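You operate a simulated robot arm through the tools that you are given. There is no shell and no other tool. Be economical: measure what you need, move in short steps, check, and stop when the job is done.

You are at the controls of a simulated robot arm. One attempt, no reset.

TASK
Tape the cradled tube yellow at marks 2 and 5, green at 3.
Fine: three bands, no more; each roll back in its well; the tube stays in the cradle; leave the other tubes.

The check looks at the end state, three seconds after you hand in, the way a careful person would. Anything else that was tipped, shoved, dropped, spilled or broken makes it a failure.

THE ROBOT
A 6-joint arm with a two-finger parallel gripper, fixed in place. Base frame: the origin is at the foot of the arm, x ahead of it, y to its left, z up; the work surface is at about z = 806. Lengths are in mm, angles in rad, forces in N, time in s.
With the tool pointing down near the work surface it reaches from about 240 to 640 mm from the base axis. Its first joint turns from -1.152 to 1.152 rad. Payload 2.7 kg.
The TCP is the grasp point between the finger pads, 23 mm short of the fingertips. In the tool frame z runs along the fingers and y along their closing line. Largest opening 94 mm; finger width 38, thickness 10; the body of the gripper, 54 by 96 mm, starts 39 mm behind the TCP.
Orientation is that of the tool frame in the base frame, as a unit quaternion [w, x, y, z]. With the fingers straight down and closing along the base's y, the tool's x points along the base's -x, its y along +y and its z along -z.

THE INTERFACE
- The arm moves only by the tool apply_moves. Its argument "moves" is a list of rows, each an object of numbers (a shift or turn left out is 0, a gripper value left out holds the last): "dx", "dy", "dz": the shift along the tool's x, y, z in mm; "ax", "ay", "az": the turn, a rotation vector about the tool's x, y, z in degrees. In form: [{"dx": .., "dy": .., "dz": .., "ax": .., "ay": .., "az": ..}, ...]. A call has 1 to 8 rows; each row is the pose to reach, as a shift and turn from the pose commanded when the call began, along the tool's axes at that moment. "gripper" is the gripper command, from -1 (fully open) to 1 (shut), values between in proportion, set as the call begins (left out, the last holds). Rows are played at 5 a second. More than 50 mm and 0.15 rad between two rows, or a gripper value outside its range, and nothing of the call is played. A pose out of reach is approached as far as the arm can. The call stops where the force on the tool passes 40 N (or 10 N more than at its start, if that is more) or the arm is blocked; 0.2 s more then pass. Each finger travels about 45 mm/s and halts on what it meets, pressing with about 25 N; the grip force reading is that of the motor and also rises with nothing between the fingers. The clock runs only during rows and for 0.2 s after the last one: add rows that repeat a pose to give the fingers time. It gives the time, the measured TCP pose, the force on the tool (base axes), the opening and the grip force at its end, in the units of the frame above (readings bear some noise), and new pictures: "show" is both (left out), scene, wrist or none.
- Cameras (640 x 400 px; columns grow to the right, rows downward): "scene" is fixed at [87.5, -450.2, 1391.2]; the picture's right is [0.59, -0.81, 0.00], its down [-0.56, -0.41, -0.72] and it looks along [0.58, 0.42, -0.70] (base axes); focal length 214 px, centre (320, 200). "wrist" rides on the gripper at [86, 16, -74] in the tool frame; the picture's right is [-0.18, 0.98, 0.00], its down [-0.58, -0.11, -0.81] and it looks along [-0.79, -0.15, 0.59] (tool axes); focal length 243 px, centre (320, 200). There is no depth. A picture from a camera that has moved, and an enlarged one, comes with that camera's place and axes in the base frame and with its lens.
- zoom(camera, box): a new picture of the part [left, top, right, bottom] of that camera's present view, enlarged. The clock stands still meanwhile.
- job_done(): hands the job in; it is judged then, once.

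Go step by step. Nothing tells you positions but the pictures and the camera data: compare them with the known pose of the tool, close in by small moves and look again before you grip or let go. The budget is 120 turns and 170 pictures, counting those below and the enlarged ones. Unless the task says otherwise, let go and move clear before handing in, and close with one line.

The tools are called after "Request:" as name(argument=value, ...) on one line, values as JSON. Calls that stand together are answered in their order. apply_moves: Moves the arm, as the interface text tells. Its arguments: {"type":"object","properties":{"moves":{"type":"array","items":{"type":"object","properties":{"dx":{"type":"number"},"dy":{"type":"number"},"dz":{"type":"number"},"ax":{"type":"number"},"ay":{"type":"number"},"az":{"type":"number"}}}},"gripper":{"type":"number"},"show":{"type":"string","enum":["both","scene","wrist","none"]}},"required":["moves"]} The other tools are called the same way: zoom (camera, box) takes an enlarged picture of a part of a camera's view; job_done () hands the job in.

At the start:

```text
t: 0.0
ee_pos: [343.6, -245.2, 1206.9]
tcp_rot: [0.0, 0.0, 1.0, 0.0]
force: [-0.1, -0.5, -0.2]
opening: 93.9
grasp_force: 0.1
```

scene: 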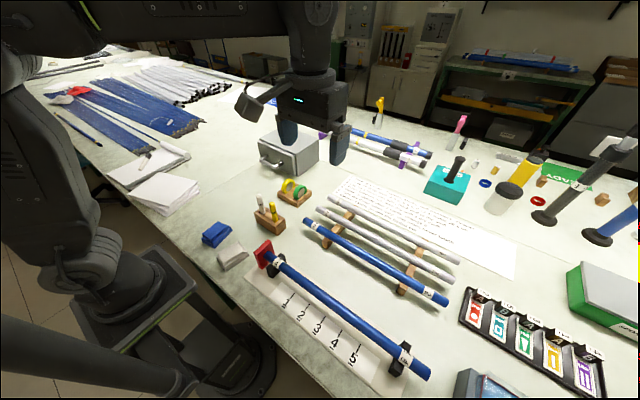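
wrist: 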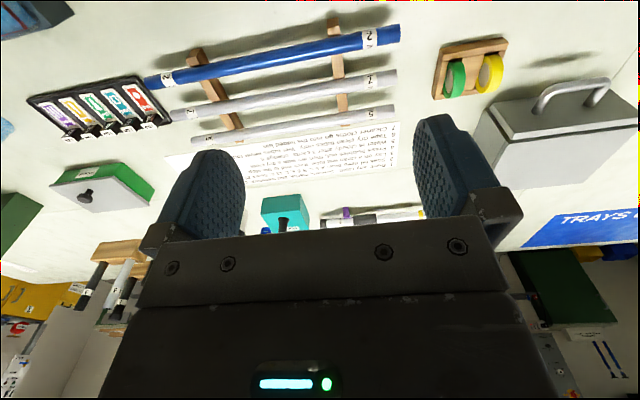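

I see a cradled blue tube with a numbered strip, a wooden stand with green and yellow rolls, a rack of other tubes and a written sheet. I'll zoom in for details first.

Request:
zoom(camera="scene", box=[190, 160, 350, 260])

Request:
zoom(camera="scene", box=[240, 230, 450, 400])

Request:
zoom(camera="scene", box=[320, 170, 520, 280])

Request:
zoom(camera="wrist", box=[160, 20, 520, 200])

```text
4.00 times, centred on (270, 210) of scene
camera zoom: at [87.5, -450.2, 1391.2], right [0.59, -0.81, 0.0], down [-0.56, -0.41, -0.72], along [0.58, 0.42, -0.7], focal length 858 px, centre (520, 160)
```

zoom: 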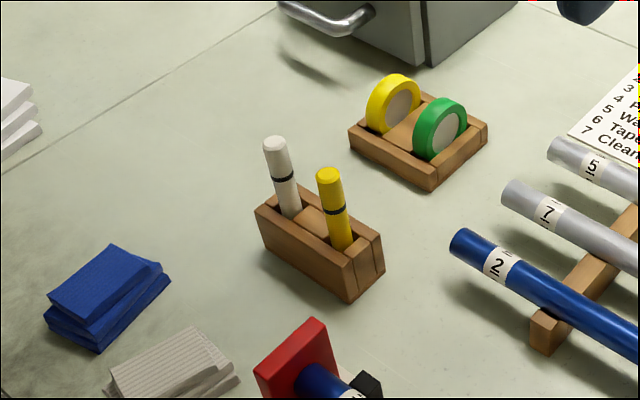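

```text
2.35 times, centred on (345, 315) of scene
camera zoom: at [87.5, -450.2, 1391.2], right [0.59, -0.81, 0.0], down [-0.56, -0.41, -0.72], along [0.58, 0.42, -0.7], focal length 505 px, centre (261, -71)
```

zoom: 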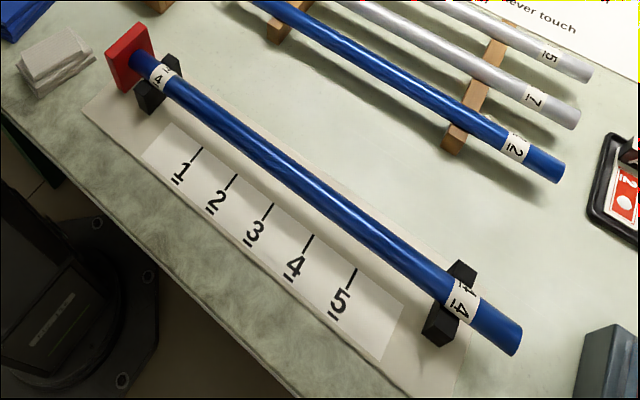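

```text
3.20 times, centred on (420, 225) of scene
camera zoom: at [87.5, -450.2, 1391.2], right [0.59, -0.81, 0.0], down [-0.56, -0.41, -0.72], along [0.58, 0.42, -0.7], focal length 686 px, centre (0, 120)
```

zoom: 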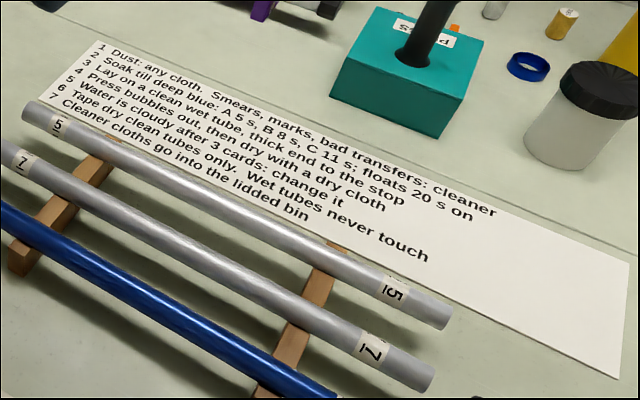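

```text
1.78 times, centred on (340, 110) of wrist
camera zoom: at [257.6, -229.2, 1281.6], right [0.18, 0.98, 0.0], down [0.58, -0.11, 0.81], along [0.79, -0.15, -0.59], focal length 431 px, centre (284, 360)
```

zoom: 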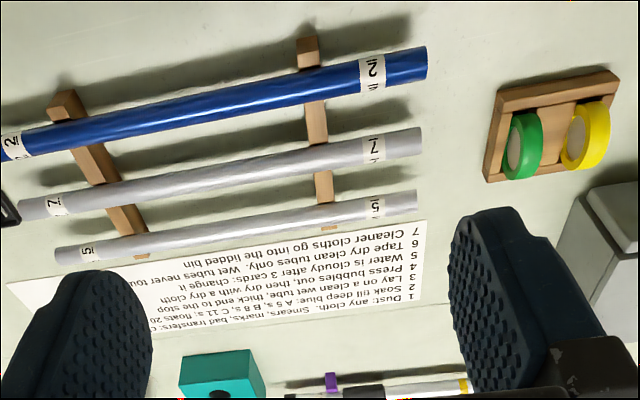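

The cradled tube seems to run along base y at x≈265, with marks about 50 mm apart. Tape must go on clean, dry tubes, so I'll inspect its surface and the rolls more closely.

Request:
zoom(camera="scene", box=[250, 240, 350, 310])

Request:
zoom(camera="scene", box=[340, 310, 440, 380])

Request:
zoom(camera="scene", box=[270, 170, 320, 210])

Request:
zoom(camera="wrist", box=[420, 30, 520, 110])

```text
5.71 times, centred on (300, 275) of scene
camera zoom: at [87.5, -450.2, 1391.2], right [0.59, -0.81, 0.0], down [-0.56, -0.41, -0.72], along [0.58, 0.42, -0.7], focal length 1226 px, centre (434, -229)
```

zoom: 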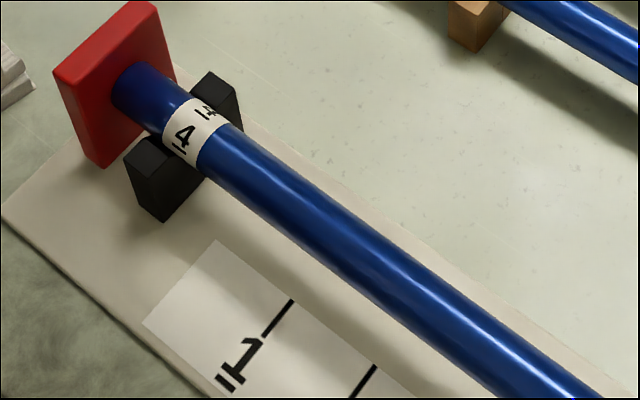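

```text
5.71 times, centred on (390, 345) of scene
camera zoom: at [87.5, -450.2, 1391.2], right [0.59, -0.81, 0.0], down [-0.56, -0.41, -0.72], along [0.58, 0.42, -0.7], focal length 1226 px, centre (-80, -629)
```

zoom: 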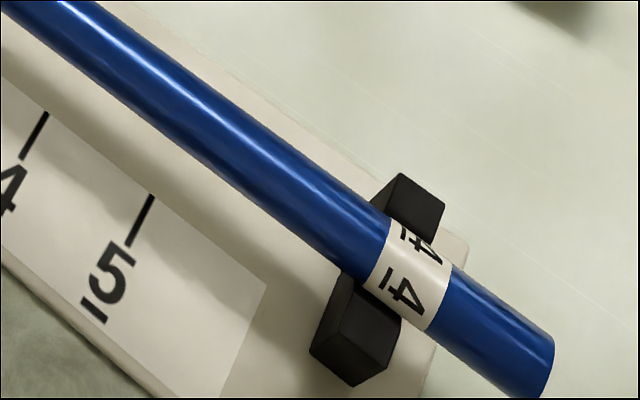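

```text
10.00 times, centred on (295, 190) of scene
camera zoom: at [87.5, -450.2, 1391.2], right [0.59, -0.81, 0.0], down [-0.56, -0.41, -0.72], along [0.58, 0.42, -0.7], focal length 2145 px, centre (570, 300)
```

zoom: 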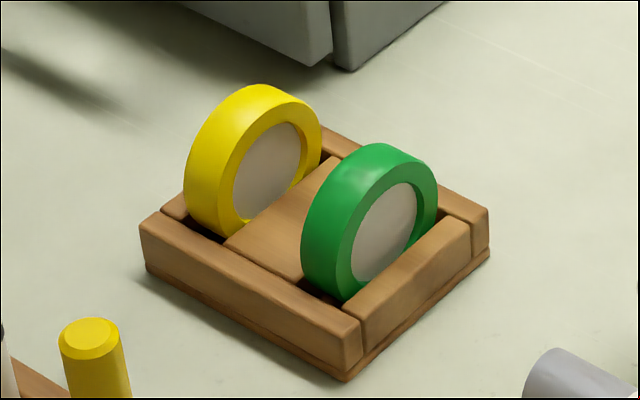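

```text
5.00 times, centred on (470, 70) of wrist
camera zoom: at [257.6, -229.2, 1281.6], right [0.18, 0.98, 0.0], down [0.58, -0.11, 0.81], along [0.79, -0.15, -0.59], focal length 1213 px, centre (-430, 850)
```

zoom: 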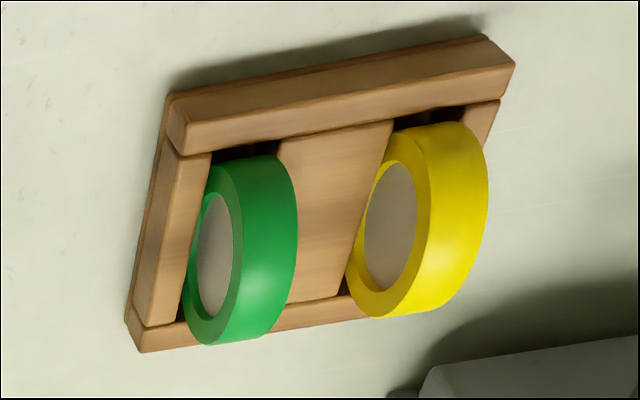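

The tube looks clean and dry. The rolls stand upright with their axes along y near (525, -40) and (525, 25), so I move above the stand for a close look.

Request:
apply_moves(moves=[{"dx": -22, "dy": 29, "dz": 21}, {"dx": -44, "dy": 58, "dz": 42}, {"dx": -66, "dy": 87, "dz": 63}, {"dx": -88, "dy": 116, "dz": 84}, {"dx": -110, "dy": 145, "dz": 105}, {"dx": -132, "dy": 174, "dz": 126}, {"dx": -150, "dy": 200, "dz": 147}, {"dx": -150, "dy": 200, "dz": 147}])

```text
t: 1.8
ee_pos: [494.6, -44.3, 1059.4]
tcp_rot: [-0.001, 0.0, 1.0, 0.001]
force: [0.5, -0.7, 0.5]
opening: 94.0
grasp_force: 0.0
camera wrist: at [407.9, -28.3, 1134.5], right [0.18, 0.98, 0.0], down [0.58, -0.11, 0.81], along [0.79, -0.15, -0.59], focal length 243 px, centre (320, 200)
```

scene: 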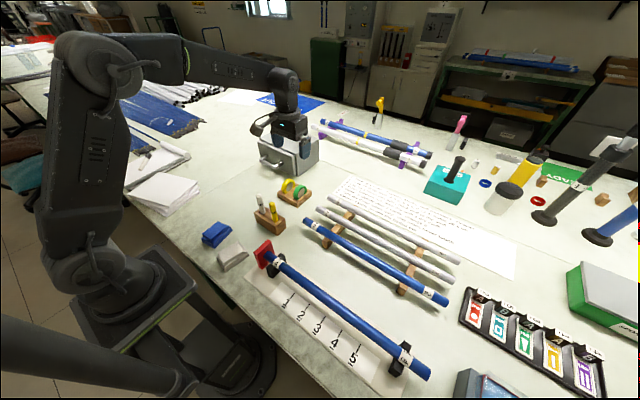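
wrist: 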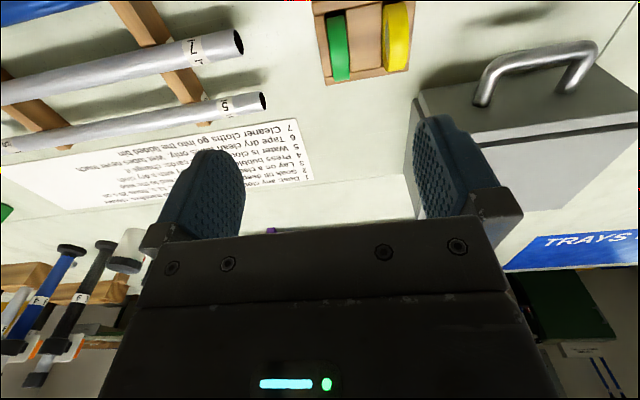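

The stand is in view ahead of the arm. I zoom on it to get a better fix.

Request:
zoom(camera="wrist", box=[300, 0, 428, 90])

Request:
zoom(camera="scene", box=[240, 160, 330, 240])

```text
4.44 times, centred on (364, 45) of wrist
camera zoom: at [407.9, -28.3, 1134.5], right [0.18, 0.98, 0.0], down [0.58, -0.11, 0.81], along [0.79, -0.15, -0.59], focal length 1078 px, centre (124, 889)
```

zoom: 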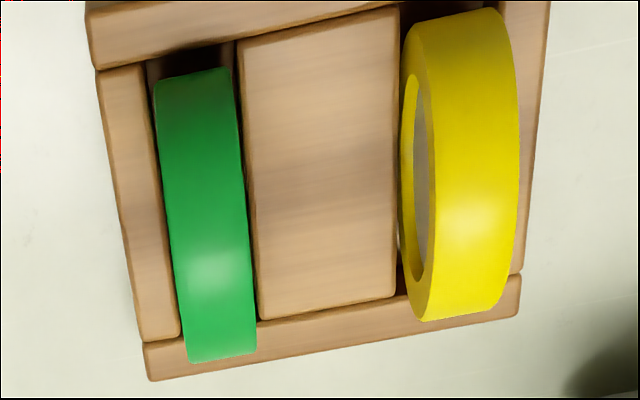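

```text
5.00 times, centred on (285, 200) of scene
camera zoom: at [87.6, -450.2, 1391.2], right [0.59, -0.81, 0.0], down [-0.56, -0.41, -0.72], along [0.58, 0.42, -0.7], focal length 1072 px, centre (495, 200)
```

zoom: 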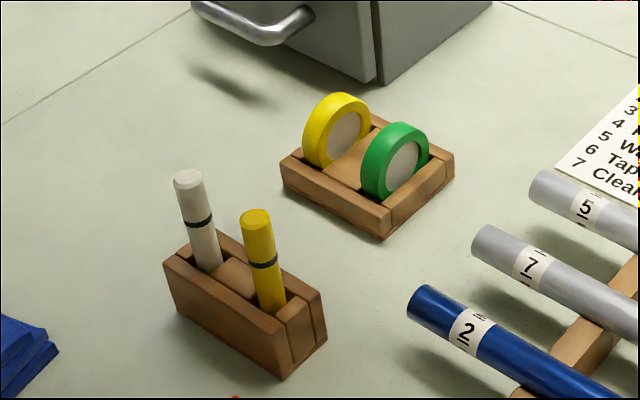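

The green roll is about at (527, -30, 842) and the yellow about at (527, 30, 842), both with radius ≈30 mm. I pre-close the fingers partway and hover above the green roll.

Request:
apply_moves(moves=[{"dx": -16, "dy": 7, "dz": 35}, {"dx": -32, "dy": 14, "dz": 70}, {"dx": -32, "dy": 14, "dz": 105}, {"dx": -32, "dy": 14, "dz": 120}, {"dx": -32, "dy": 14, "dz": 120}, {"dx": -32, "dy": 14, "dz": 120}], gripper=0.06)

Request:
zoom(camera="scene", box=[240, 130, 340, 220])

```text
t: 3.2
ee_pos: [524.4, -32.0, 939.6]
tcp_rot: [0.0, -0.001, 1.0, 0.001]
force: [0.7, -0.1, 0.3]
opening: 43.9
grasp_force: 0.1
camera wrist: at [439.5, -15.0, 1014.8], right [0.18, 0.98, 0.0], down [0.58, -0.11, 0.81], along [0.79, -0.15, -0.59], focal length 243 px, centre (320, 200)
```

scene: 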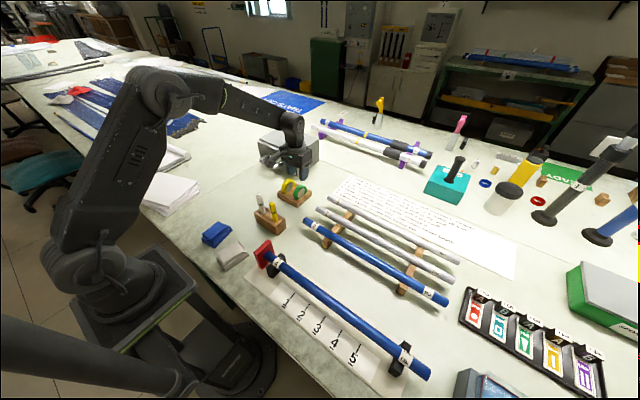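
wrist: 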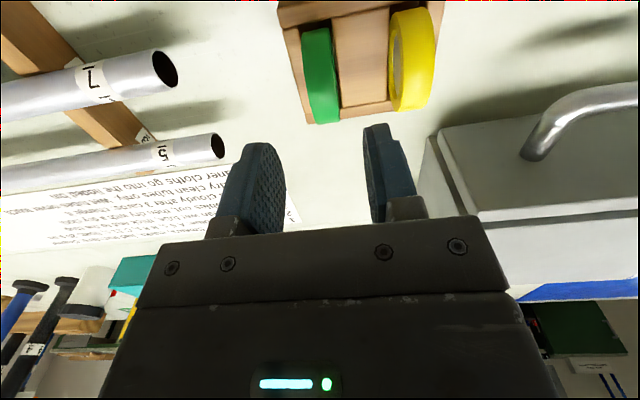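

```text
4.44 times, centred on (290, 175) of scene
camera zoom: at [87.6, -450.2, 1391.2], right [0.59, -0.81, 0.0], down [-0.56, -0.41, -0.72], along [0.58, 0.42, -0.7], focal length 953 px, centre (453, 311)
```

zoom: 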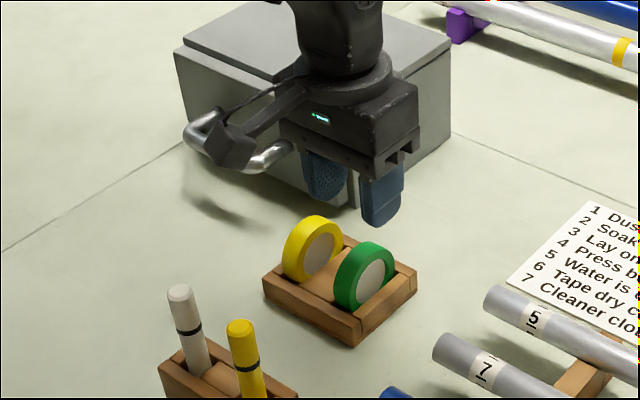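

The fingers straddle the green roll at about y=-30. I descend until the tips are around roll-centre height, still open.

Request:
apply_moves(moves=[{"dx": -2, "dy": 2, "dz": 25}, {"dx": -2, "dy": 2, "dz": 45}, {"dx": -2, "dy": 2, "dz": 60}, {"dx": -2, "dy": 2, "dz": 70}, {"dx": -2, "dy": 2, "dz": 74}, {"dx": -2, "dy": 2, "dz": 74}])

Request:
zoom(camera="scene", box=[240, 130, 340, 220])

```text
t: 4.6
ee_pos: [527.7, -29.3, 864.7]
tcp_rot: [0.0, 0.0, 1.0, 0.0]
force: [0.1, -0.2, 0.2]
opening: 44.3
grasp_force: 0.1
camera wrist: at [441.4, -13.2, 940.1], right [0.18, 0.98, 0.0], down [0.58, -0.11, 0.81], along [0.79, -0.15, -0.59], focal length 243 px, centre (320, 200)
```

scene: 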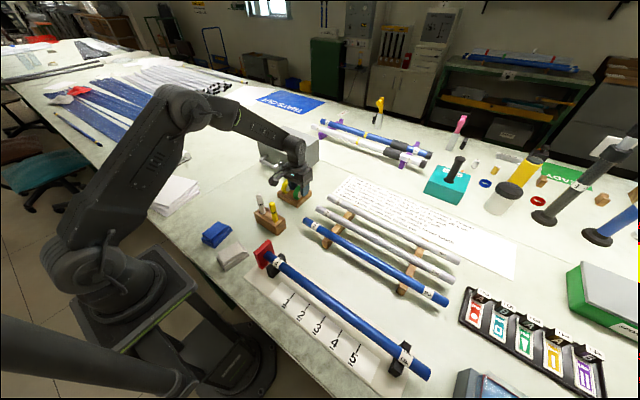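
wrist: 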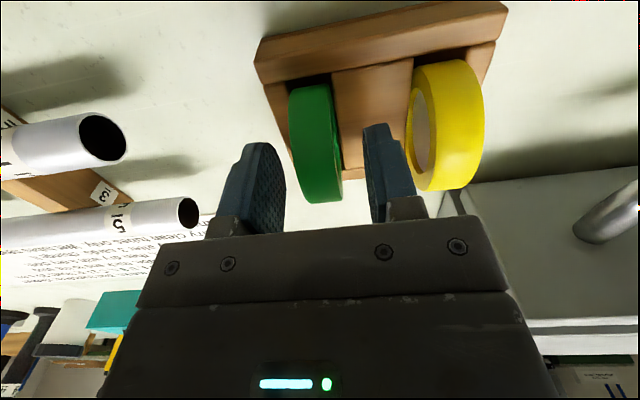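

```text
4.44 times, centred on (290, 175) of scene
camera zoom: at [87.6, -450.2, 1391.2], right [0.59, -0.81, 0.0], down [-0.56, -0.41, -0.72], along [0.58, 0.42, -0.7], focal length 953 px, centre (453, 311)
```

zoom: 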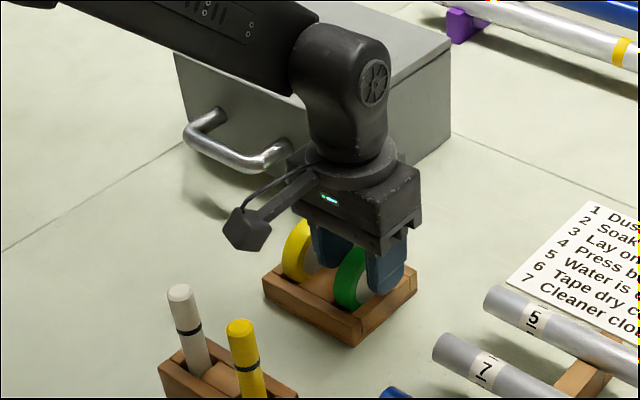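

The roll sits between the fingers, centred within a mm or two. I close on it.

Request:
apply_moves(moves=[{"dz": 0}, {"dz": 0}, {"dz": 0}, {"dz": 0}, {"dz": 0}], gripper=1, show="wrist")

```text
t: 5.8
ee_pos: [526.5, -31.0, 865.1]
tcp_rot: [0.001, 0.0, 1.0, -0.001]
force: [0.4, 0.3, -0.2]
opening: 17.1
grasp_force: 24.7
camera wrist: at [441.4, -13.2, 940.2], right [0.18, 0.98, 0.0], down [0.58, -0.11, 0.81], along [0.79, -0.15, -0.59], focal length 243 px, centre (320, 200)
```

wrist: 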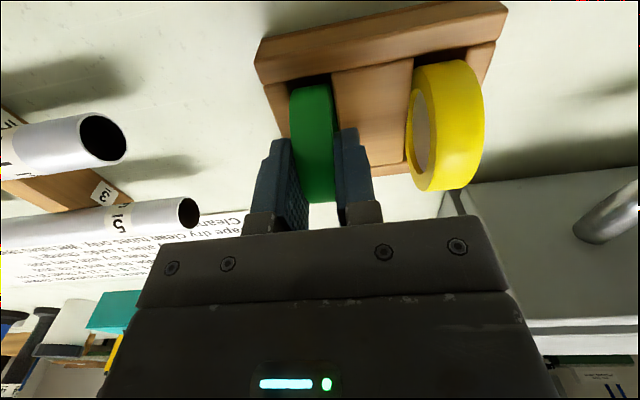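

Gripped (17.1 mm). I lift straight up and start across toward the tube.

Request:
apply_moves(moves=[{"dz": -20}, {"dz": -55}, {"dz": -95}, {"dz": -134}, {"dz": -134, "dx": 25, "dy": -32}, {"dz": -134, "dx": 52, "dy": -65}, {"dz": -134, "dx": 79, "dy": -98}, {"dz": -134, "dx": 106, "dy": -131}], show="wrist")

Request:
apply_moves(moves=[{"dx": 26, "dy": -33}, {"dx": 52, "dy": -65}, {"dx": 78, "dy": -98}, {"dx": 104, "dy": -130}, {"dx": 130, "dy": -163}, {"dx": 154, "dy": -192}, {"dx": 154, "dy": -192}])

```text
t: 7.6
ee_pos: [422.2, -161.8, 1000.0]
tcp_rot: [0.0, 0.0, 1.0, 0.0]
force: [0.8, 0.0, -0.1]
opening: 17.0
grasp_force: 25.1
camera wrist: at [336.8, -146.0, 1075.1], right [0.18, 0.98, 0.0], down [0.58, -0.11, 0.81], along [0.79, -0.15, -0.59], focal length 243 px, centre (320, 200)
```

wrist: 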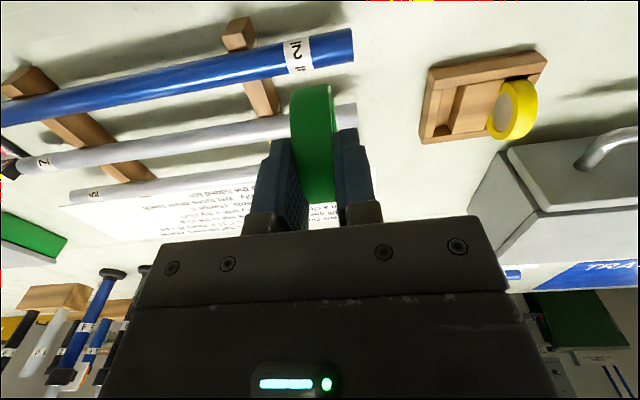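

```text
t: 9.2
ee_pos: [267.4, -353.1, 998.2]
tcp_rot: [0.0, 0.0, 1.0, 0.0]
force: [-0.1, 0.2, 0.0]
opening: 17.2
grasp_force: 25.1
camera wrist: at [181.6, -336.4, 1074.8], right [0.18, 0.98, 0.0], down [0.58, -0.11, 0.81], along [0.79, -0.15, -0.59], focal length 243 px, centre (320, 200)
```

scene: 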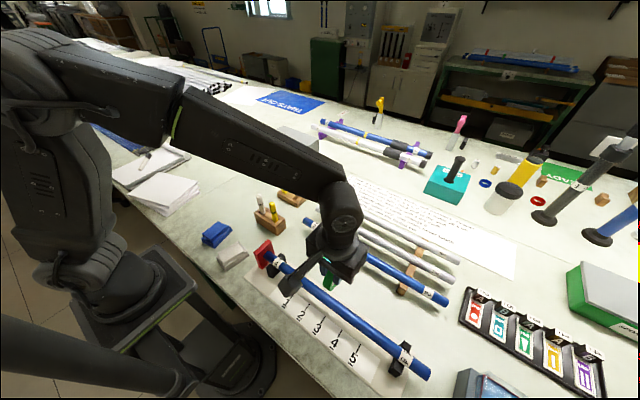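
wrist: 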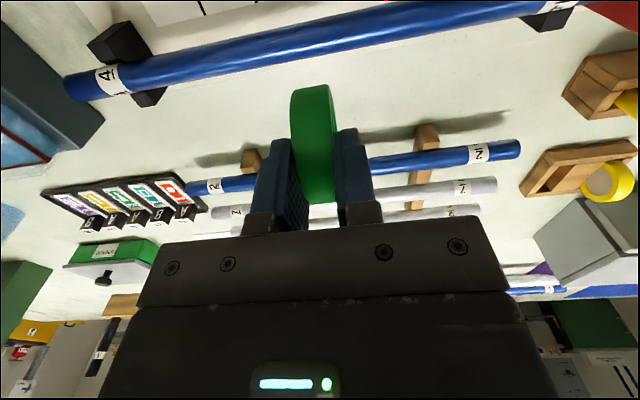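

The tube runs across the top of the wrist picture. I zoom both views to triangulate its axis and the marks.

Request:
zoom(camera="wrist", box=[60, 0, 340, 110])

Request:
zoom(camera="wrist", box=[320, 0, 600, 110])

Request:
zoom(camera="scene", box=[280, 250, 440, 390])

```text
2.29 times, centred on (200, 55) of wrist
camera zoom: at [181.6, -336.4, 1074.8], right [0.18, 0.98, 0.0], down [0.58, -0.11, 0.81], along [0.79, -0.15, -0.59], focal length 555 px, centre (594, 531)
```

zoom: 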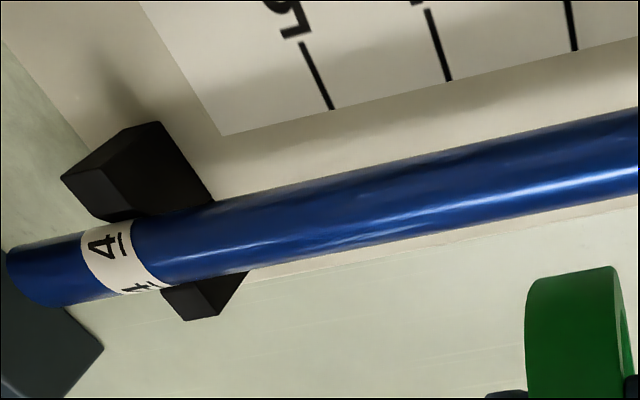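

```text
2.29 times, centred on (460, 55) of wrist
camera zoom: at [181.6, -336.4, 1074.8], right [0.18, 0.98, 0.0], down [0.58, -0.11, 0.81], along [0.79, -0.15, -0.59], focal length 555 px, centre (0, 531)
```

zoom: 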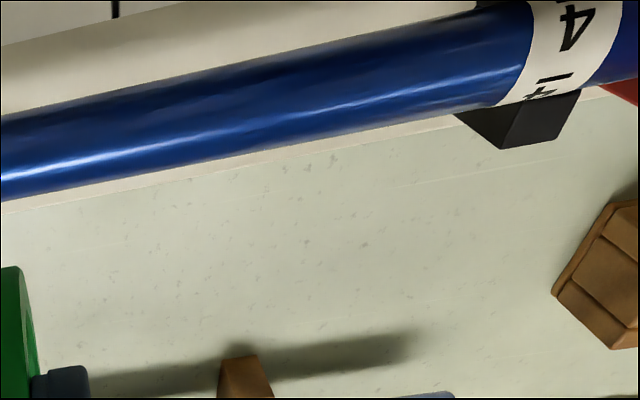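

```text
2.86 times, centred on (360, 320) of scene
camera zoom: at [87.5, -450.2, 1391.2], right [0.59, -0.81, 0.0], down [-0.56, -0.41, -0.72], along [0.58, 0.42, -0.7], focal length 613 px, centre (206, -143)
```

zoom: 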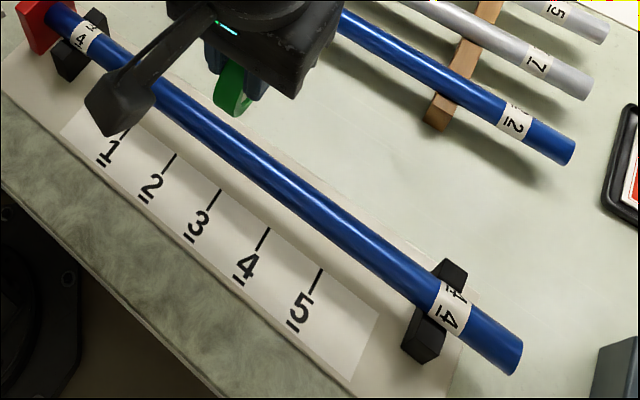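

Marks come out at y ≈ -306 (2), -354 (3) and -454 (5), with the tube axis at x ≈ 268 and z ≈ 835–845. I lower partway over mark 3 to refine the height, staying clear of the tube.

Request:
apply_moves(moves=[{"dy": -1, "dz": 25}, {"dy": -2, "dz": 50}, {"dy": -2, "dz": 65}, {"dy": -2, "dz": 65}])

Request:
zoom(camera="wrist", box=[190, 0, 450, 160])

Request:
zoom(camera="scene", box=[270, 230, 390, 330])

```text
t: 10.2
ee_pos: [268.3, -353.5, 933.5]
tcp_rot: [0.0, 0.0, 1.0, 0.0]
force: [0.2, 0.6, 0.1]
opening: 17.2
grasp_force: 25.2
camera wrist: at [182.2, -337.1, 1008.9], right [0.18, 0.98, 0.0], down [0.58, -0.11, 0.81], along [0.79, -0.15, -0.59], focal length 243 px, centre (320, 200)
```

scene: 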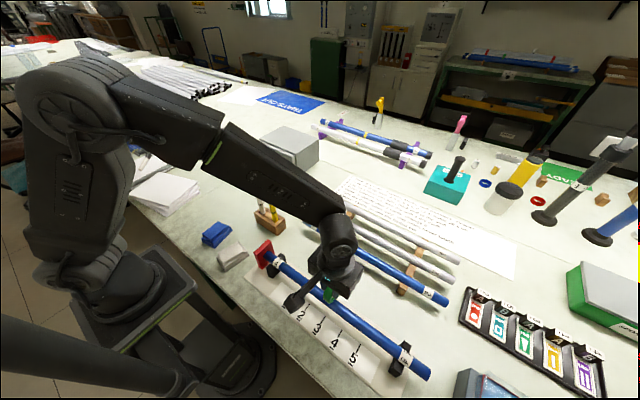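
wrist: 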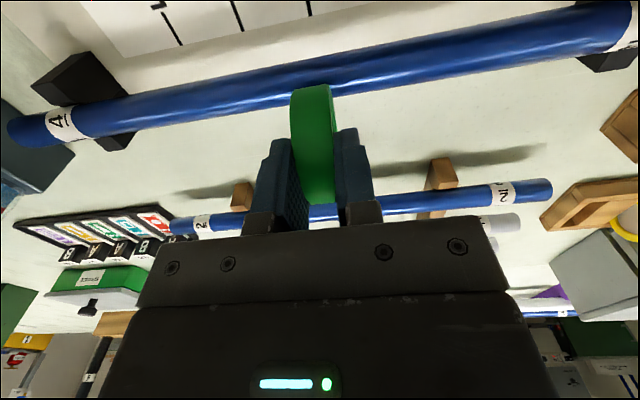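

```text
2.46 times, centred on (320, 80) of wrist
camera zoom: at [182.2, -337.1, 1008.9], right [0.18, 0.98, 0.0], down [0.58, -0.11, 0.81], along [0.79, -0.15, -0.59], focal length 597 px, centre (320, 495)
```

zoom: 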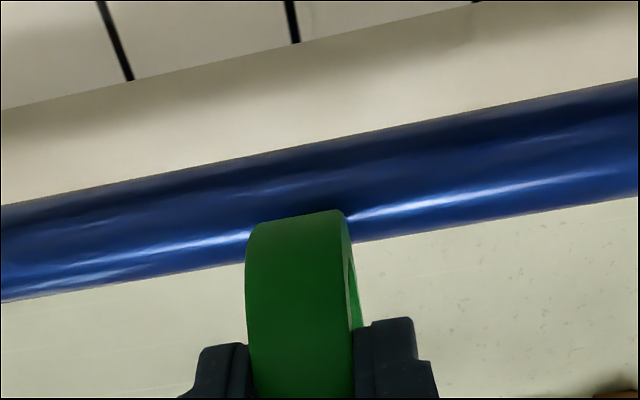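

```text
4.00 times, centred on (330, 280) of scene
camera zoom: at [87.6, -450.2, 1391.2], right [0.59, -0.81, 0.0], down [-0.56, -0.41, -0.72], along [0.58, 0.42, -0.7], focal length 858 px, centre (280, -120)
```

zoom: 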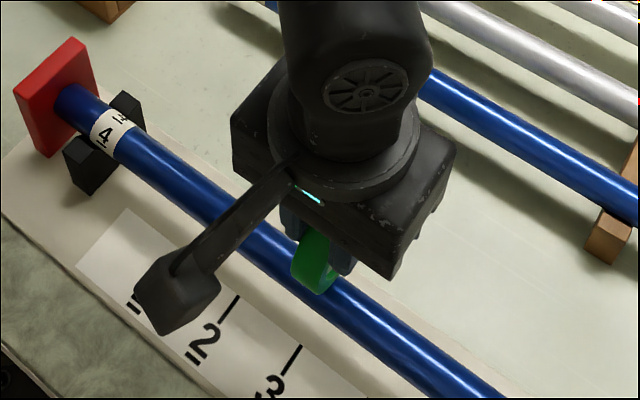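

Refined: tube axis ≈ (264, z≈848), top ≈ 860, so the roll (bottom ≈ 880) should touch at TCP z ≈ 915. I centre x and approach most of the gap.

Request:
apply_moves(moves=[{"dx": 3.6, "dz": 6}, {"dx": 3.6, "dz": 12}, {"dx": 3.6, "dz": 12}, {"dx": 3.6, "dz": 12}])

Request:
zoom(camera="wrist", box=[190, 0, 450, 160])

Request:
zoom(camera="scene", box=[290, 260, 370, 320])

```text
t: 11.2
ee_pos: [264.2, -353.5, 923.8]
tcp_rot: [0.002, 0.0, 1.0, -0.002]
force: [1.4, -0.1, 22.3]
opening: 17.3
grasp_force: 24.7
camera wrist: at [178.0, -338.2, 998.3], right [0.18, 0.98, 0.0], down [0.58, -0.11, 0.81], along [0.79, -0.15, -0.59], focal length 243 px, centre (320, 200)
```

scene: 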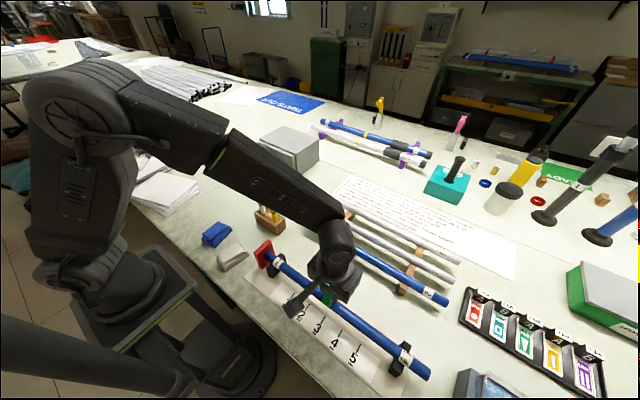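
wrist: 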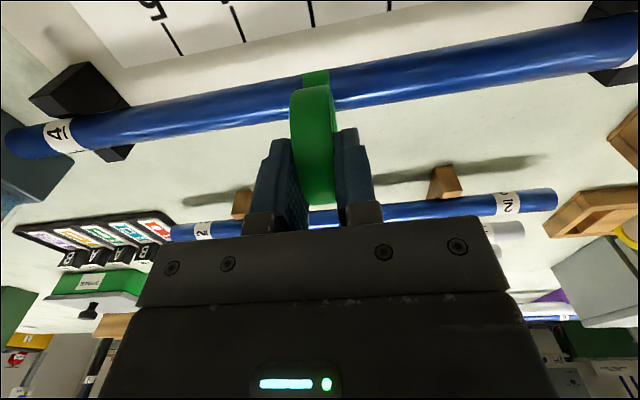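

```text
2.46 times, centred on (320, 80) of wrist
camera zoom: at [178.0, -338.2, 998.3], right [0.18, 0.98, 0.0], down [0.58, -0.11, 0.81], along [0.79, -0.15, -0.59], focal length 597 px, centre (320, 495)
```

zoom: 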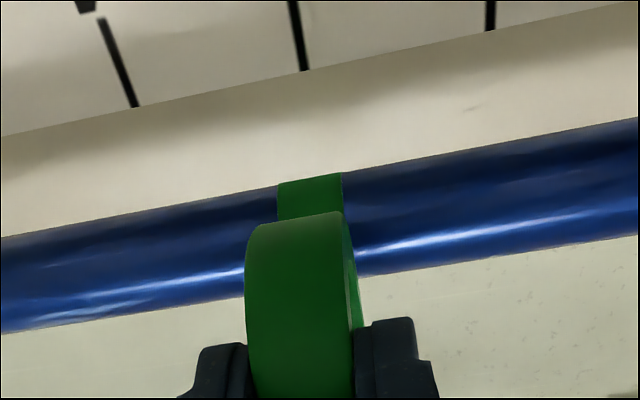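

```text
6.67 times, centred on (330, 290) of scene
camera zoom: at [87.4, -449.9, 1391.3], right [0.59, -0.81, 0.0], down [-0.56, -0.41, -0.72], along [0.58, 0.42, -0.7], focal length 1430 px, centre (253, -400)
```

zoom: 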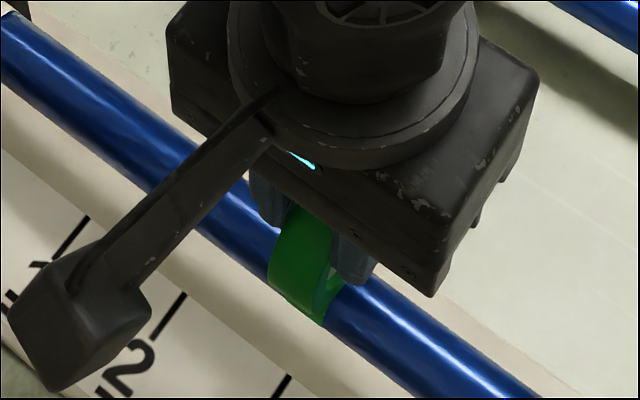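

Contact came at TCP z ≈ 924 with 22 N, and a green band has appeared at mark 3. I lift straight up and check it.

Request:
apply_moves(moves=[{"dz": -15}, {"dz": -40}, {"dz": -77}, {"dz": -77}])

Request:
zoom(camera="wrist", box=[190, 0, 450, 160])

```text
t: 12.2
ee_pos: [264.0, -354.3, 999.2]
tcp_rot: [0.0, 0.0, 1.0, 0.0]
force: [0.4, -1.0, -1.1]
opening: 17.2
grasp_force: 25.4
camera wrist: at [178.7, -337.9, 1074.6], right [0.18, 0.98, 0.0], down [0.58, -0.11, 0.81], along [0.79, -0.15, -0.59], focal length 243 px, centre (320, 200)
```

scene: 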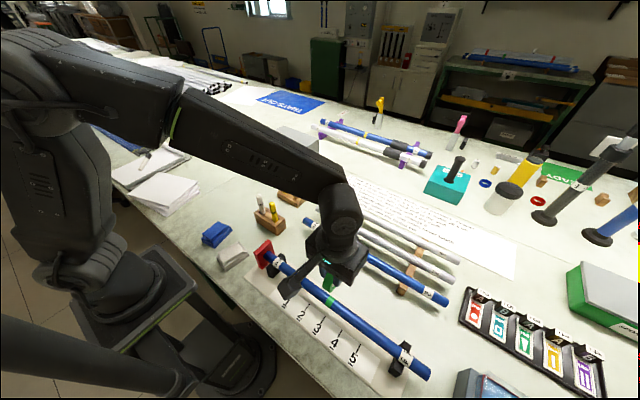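
wrist: 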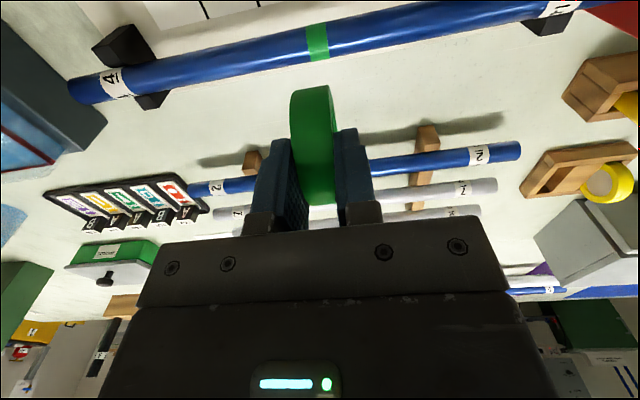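

```text
2.46 times, centred on (320, 80) of wrist
camera zoom: at [178.7, -337.9, 1074.6], right [0.18, 0.98, 0.0], down [0.58, -0.11, 0.81], along [0.79, -0.15, -0.59], focal length 597 px, centre (320, 495)
```

zoom: 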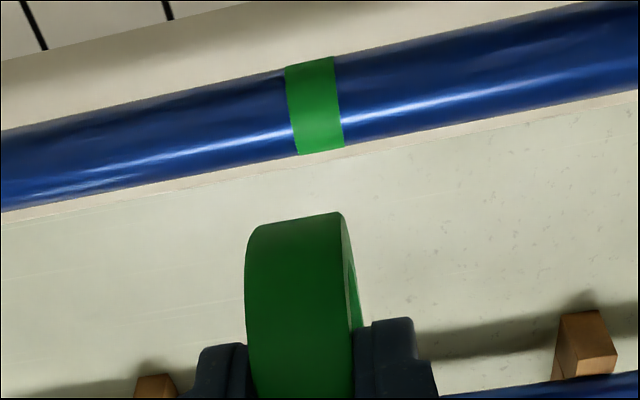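

The green band is cleanly at mark 3 and the roll hasn't slipped in the grip. Now I carry the green roll back above its well.

Request:
apply_moves(moves=[{"dx": -26.4, "dy": 32.5}, {"dx": -52.7, "dy": 65}, {"dx": -79.1, "dy": 97.5}, {"dx": -105.4, "dy": 130}, {"dx": -131.8, "dy": 162.5}, {"dx": -158.2, "dy": 195}, {"dx": -184.5, "dy": 227.5}, {"dx": -210.9, "dy": 260}], show="none")

Request:
apply_moves(moves=[{"dx": -26.4, "dy": 32.5}, {"dx": -52.7, "dy": 65}, {"dx": -52.7, "dy": 65, "dz": 35}, {"dx": -52.7, "dy": 65, "dz": 70}, {"dx": -52.7, "dy": 65, "dz": 70}, {"dx": -52.7, "dy": 65, "dz": 70}])

Request:
zoom(camera="wrist", box=[230, 0, 470, 150])

Request:
zoom(camera="scene", box=[250, 140, 340, 220])

```text
t: 14.0
ee_pos: [476.7, -94.8, 997.2]
tcp_rot: [0.0, 0.001, 1.0, 0.0]
force: [-0.1, -0.1, 0.3]
opening: 17.2
grasp_force: 25.1
```

```text
t: 15.4
ee_pos: [526.2, -30.2, 926.6]
tcp_rot: [0.0, 0.0, 1.0, 0.0]
force: [-0.3, 0.1, -0.3]
opening: 17.1
grasp_force: 25.0
camera wrist: at [441.0, -14.7, 1001.6], right [0.18, 0.98, 0.0], down [0.58, -0.11, 0.81], along [0.79, -0.15, -0.59], focal length 243 px, centre (320, 200)
```

scene: 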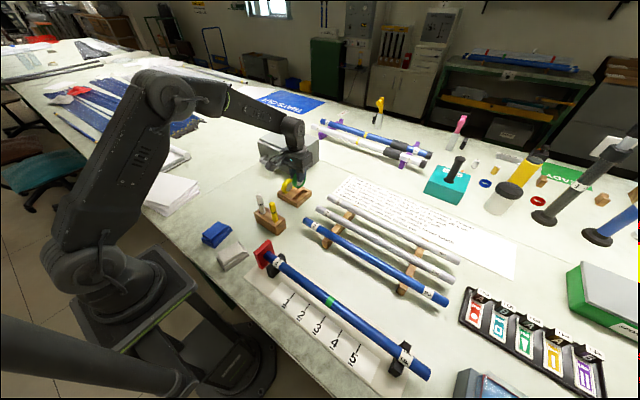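
wrist: 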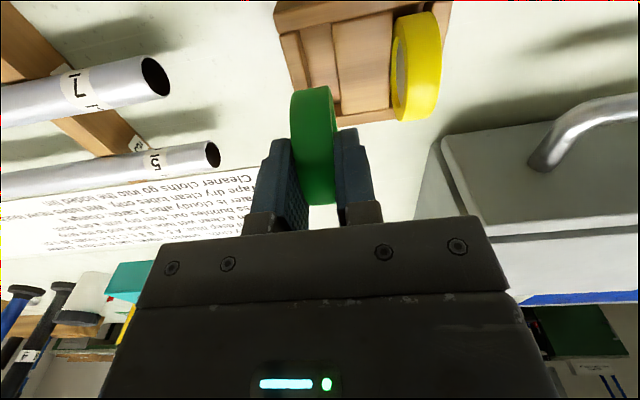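

```text
2.67 times, centred on (350, 75) of wrist
camera zoom: at [441.0, -14.7, 1001.6], right [0.18, 0.98, 0.0], down [0.58, -0.11, 0.81], along [0.79, -0.15, -0.59], focal length 647 px, centre (240, 533)
```

zoom: 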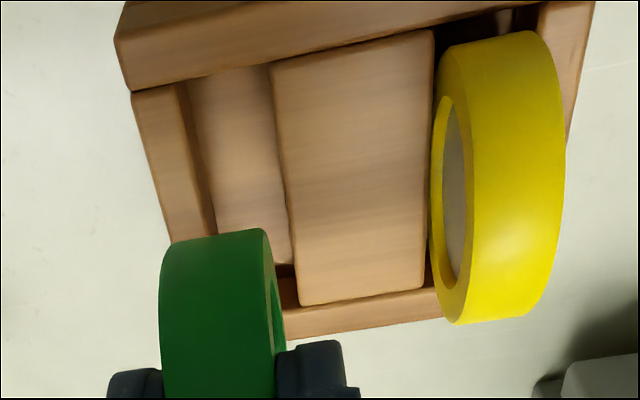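

```text
5.00 times, centred on (295, 180) of scene
camera zoom: at [87.6, -450.2, 1391.2], right [0.59, -0.81, 0.0], down [-0.56, -0.41, -0.72], along [0.58, 0.42, -0.7], focal length 1072 px, centre (445, 300)
```

zoom: 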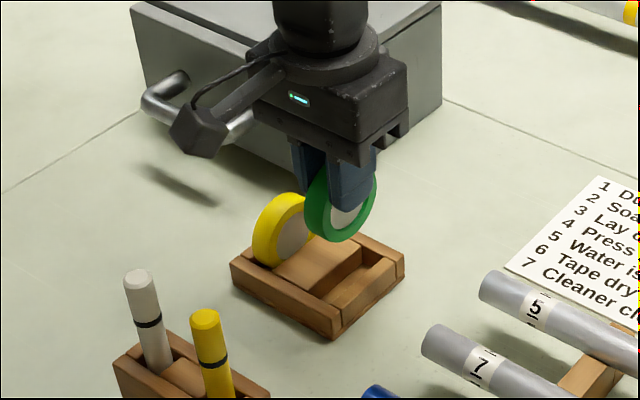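

The well is right below and I'm at the pose where I picked the roll. I lower it back to the same height.

Request:
apply_moves(moves=[{"dz": 20}, {"dz": 35}, {"dz": 45}, {"dz": 53}, {"dz": 59}, {"dz": 63}, {"dz": 63}])

Request:
zoom(camera="wrist", box=[230, 0, 510, 200])

```text
t: 17.0
ee_pos: [528.1, -30.7, 866.7]
tcp_rot: [0.001, 0.0, 1.0, 0.0]
force: [-0.5, 0.1, -0.5]
opening: 17.0
grasp_force: 24.7
camera wrist: at [442.1, -13.2, 940.8], right [0.18, 0.98, 0.0], down [0.58, -0.11, 0.81], along [0.79, -0.15, -0.59], focal length 243 px, centre (320, 200)
```

scene: 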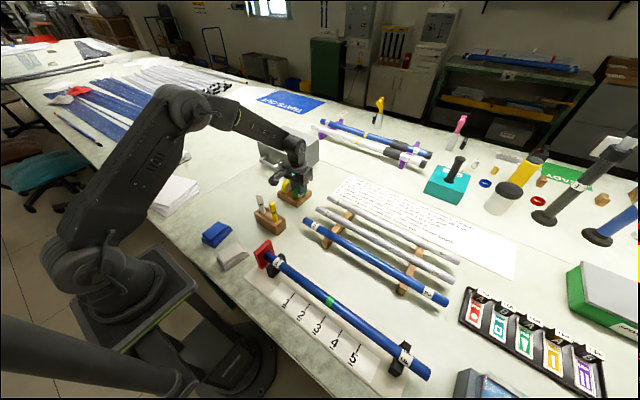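
wrist: 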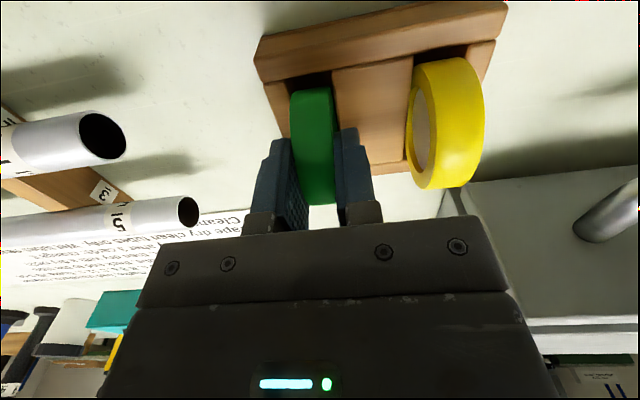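

```text
2.00 times, centred on (370, 100) of wrist
camera zoom: at [442.1, -13.2, 940.8], right [0.18, 0.98, 0.0], down [0.58, -0.11, 0.81], along [0.79, -0.15, -0.59], focal length 485 px, centre (220, 400)
```

zoom: 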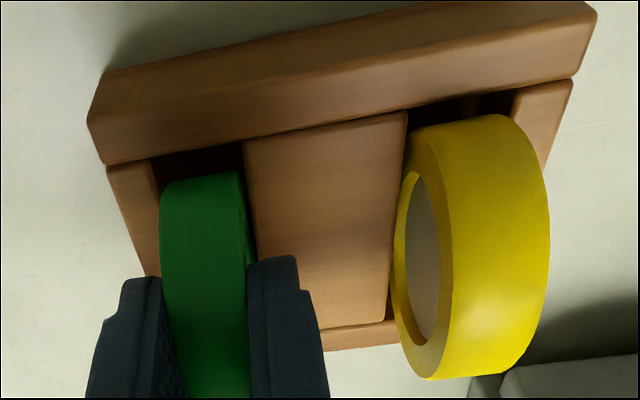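

The green roll is seated in its well. I open to the same 44 mm gap, rise, then shift over the yellow roll at y ≈ +30.5.

Request:
apply_moves(moves=[{"dz": 0}, {"dz": 0}, {"dz": 0}, {"dz": 0}, {"dz": -15}, {"dz": -40}, {"dz": -75}, {"dz": -75}], gripper=0.06, show="none")

Request:
apply_moves(moves=[{"dy": 30}, {"dy": 59.7}, {"dy": 59.7}, {"dy": 59.7}])

Request:
zoom(camera="wrist", box=[190, 0, 430, 160])

Request:
zoom(camera="scene", box=[250, 130, 350, 220])

```text
t: 18.8
ee_pos: [527.5, -29.1, 941.4]
tcp_rot: [-0.001, -0.001, 1.0, 0.0]
force: [-0.6, 0.1, 0.8]
opening: 44.3
grasp_force: 0.0
```

```text
t: 19.8
ee_pos: [526.4, 30.4, 942.1]
tcp_rot: [0.0, 0.0, 1.0, 0.0]
force: [0.7, 0.2, 0.6]
opening: 43.9
grasp_force: 0.0
camera wrist: at [440.9, 46.3, 1016.9], right [0.18, 0.98, 0.0], down [0.58, -0.11, 0.81], along [0.79, -0.15, -0.59], focal length 243 px, centre (320, 200)
```

scene: 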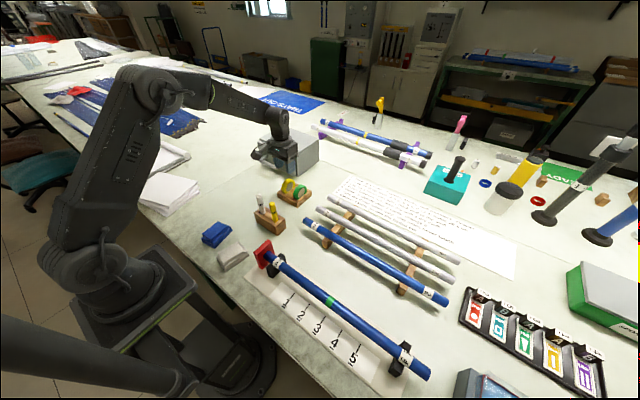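
wrist: 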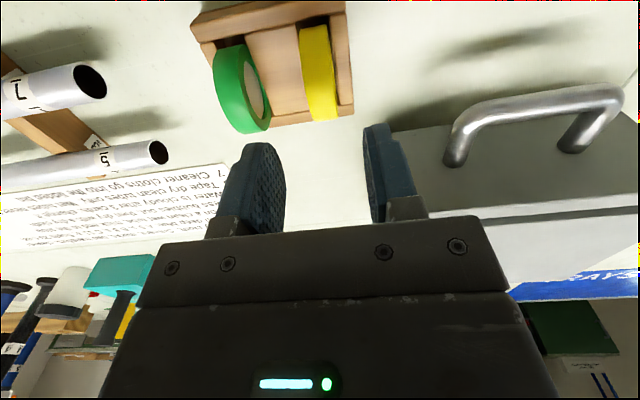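

```text
2.50 times, centred on (310, 80) of wrist
camera zoom: at [440.9, 46.3, 1016.9], right [0.18, 0.98, 0.0], down [0.58, -0.11, 0.81], along [0.79, -0.15, -0.59], focal length 606 px, centre (345, 500)
```

zoom: 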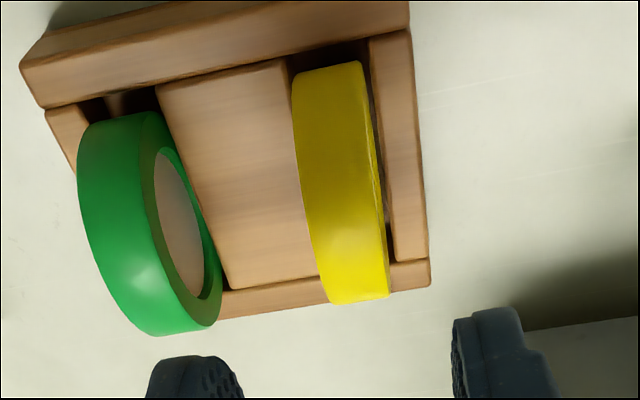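

```text
4.44 times, centred on (300, 175) of scene
camera zoom: at [87.6, -450.2, 1391.2], right [0.59, -0.81, 0.0], down [-0.56, -0.41, -0.72], along [0.58, 0.42, -0.7], focal length 953 px, centre (409, 311)
```

zoom: 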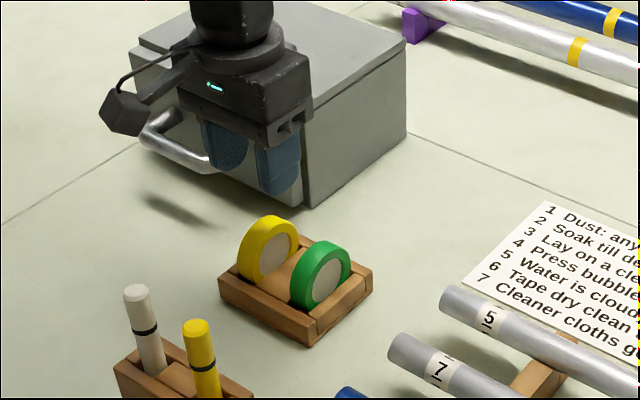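

The yellow roll is centred under the fingers at y ≈ 30.5, and the toolbox handle is well clear. I descend to the same grip height.

Request:
apply_moves(moves=[{"dy": 0.5, "dz": 25}, {"dy": 0.5, "dz": 45}, {"dy": 0.5, "dz": 60}, {"dy": 0.5, "dz": 70}, {"dy": 0.5, "dz": 76}, {"dy": 0.5, "dz": 76}])

```text
t: 21.2
ee_pos: [529.1, 30.1, 865.2]
tcp_rot: [0.001, 0.0, 1.0, 0.0]
force: [-0.6, 0.3, -0.5]
opening: 44.2
grasp_force: 0.0
camera wrist: at [442.0, 47.1, 940.4], right [0.18, 0.98, 0.0], down [0.58, -0.11, 0.81], along [0.79, -0.15, -0.59], focal length 243 px, centre (320, 200)
```

scene: 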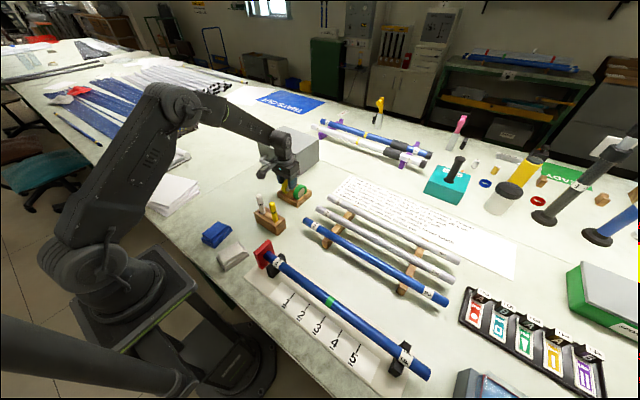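
wrist: 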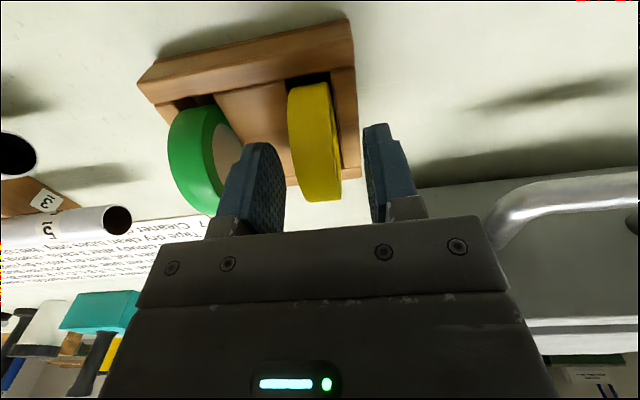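

Aligned as the green roll was. I close, then lift and carry over to mark 2.

Request:
apply_moves(moves=[{"dz": 0}, {"dz": 0}, {"dz": 0}, {"dz": 0}, {"dz": -20}, {"dz": -55}, {"dz": -95}, {"dz": -134}], gripper=1)

```text
t: 23.0
ee_pos: [529.6, 31.5, 999.2]
tcp_rot: [-0.001, 0.0, 1.0, 0.001]
force: [0.4, -0.7, -0.2]
opening: 17.2
grasp_force: 24.5
camera wrist: at [442.6, 47.4, 1074.6], right [0.18, 0.98, 0.0], down [0.58, -0.11, 0.81], along [0.79, -0.15, -0.59], focal length 243 px, centre (320, 200)
```

scene: 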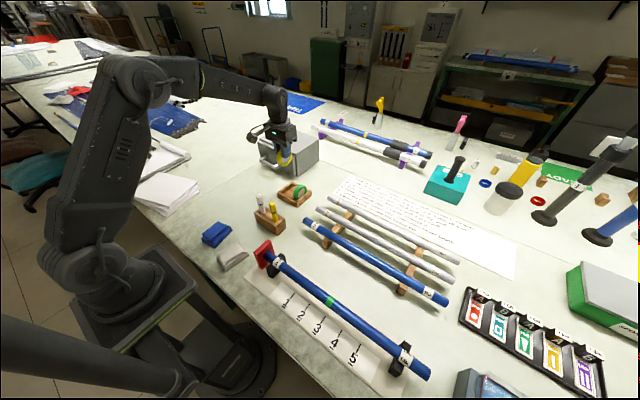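
wrist: 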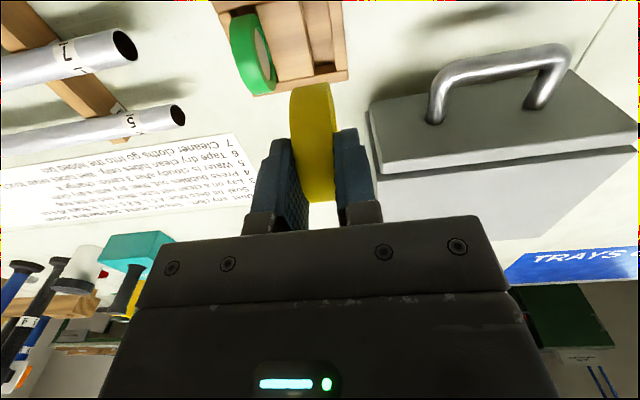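

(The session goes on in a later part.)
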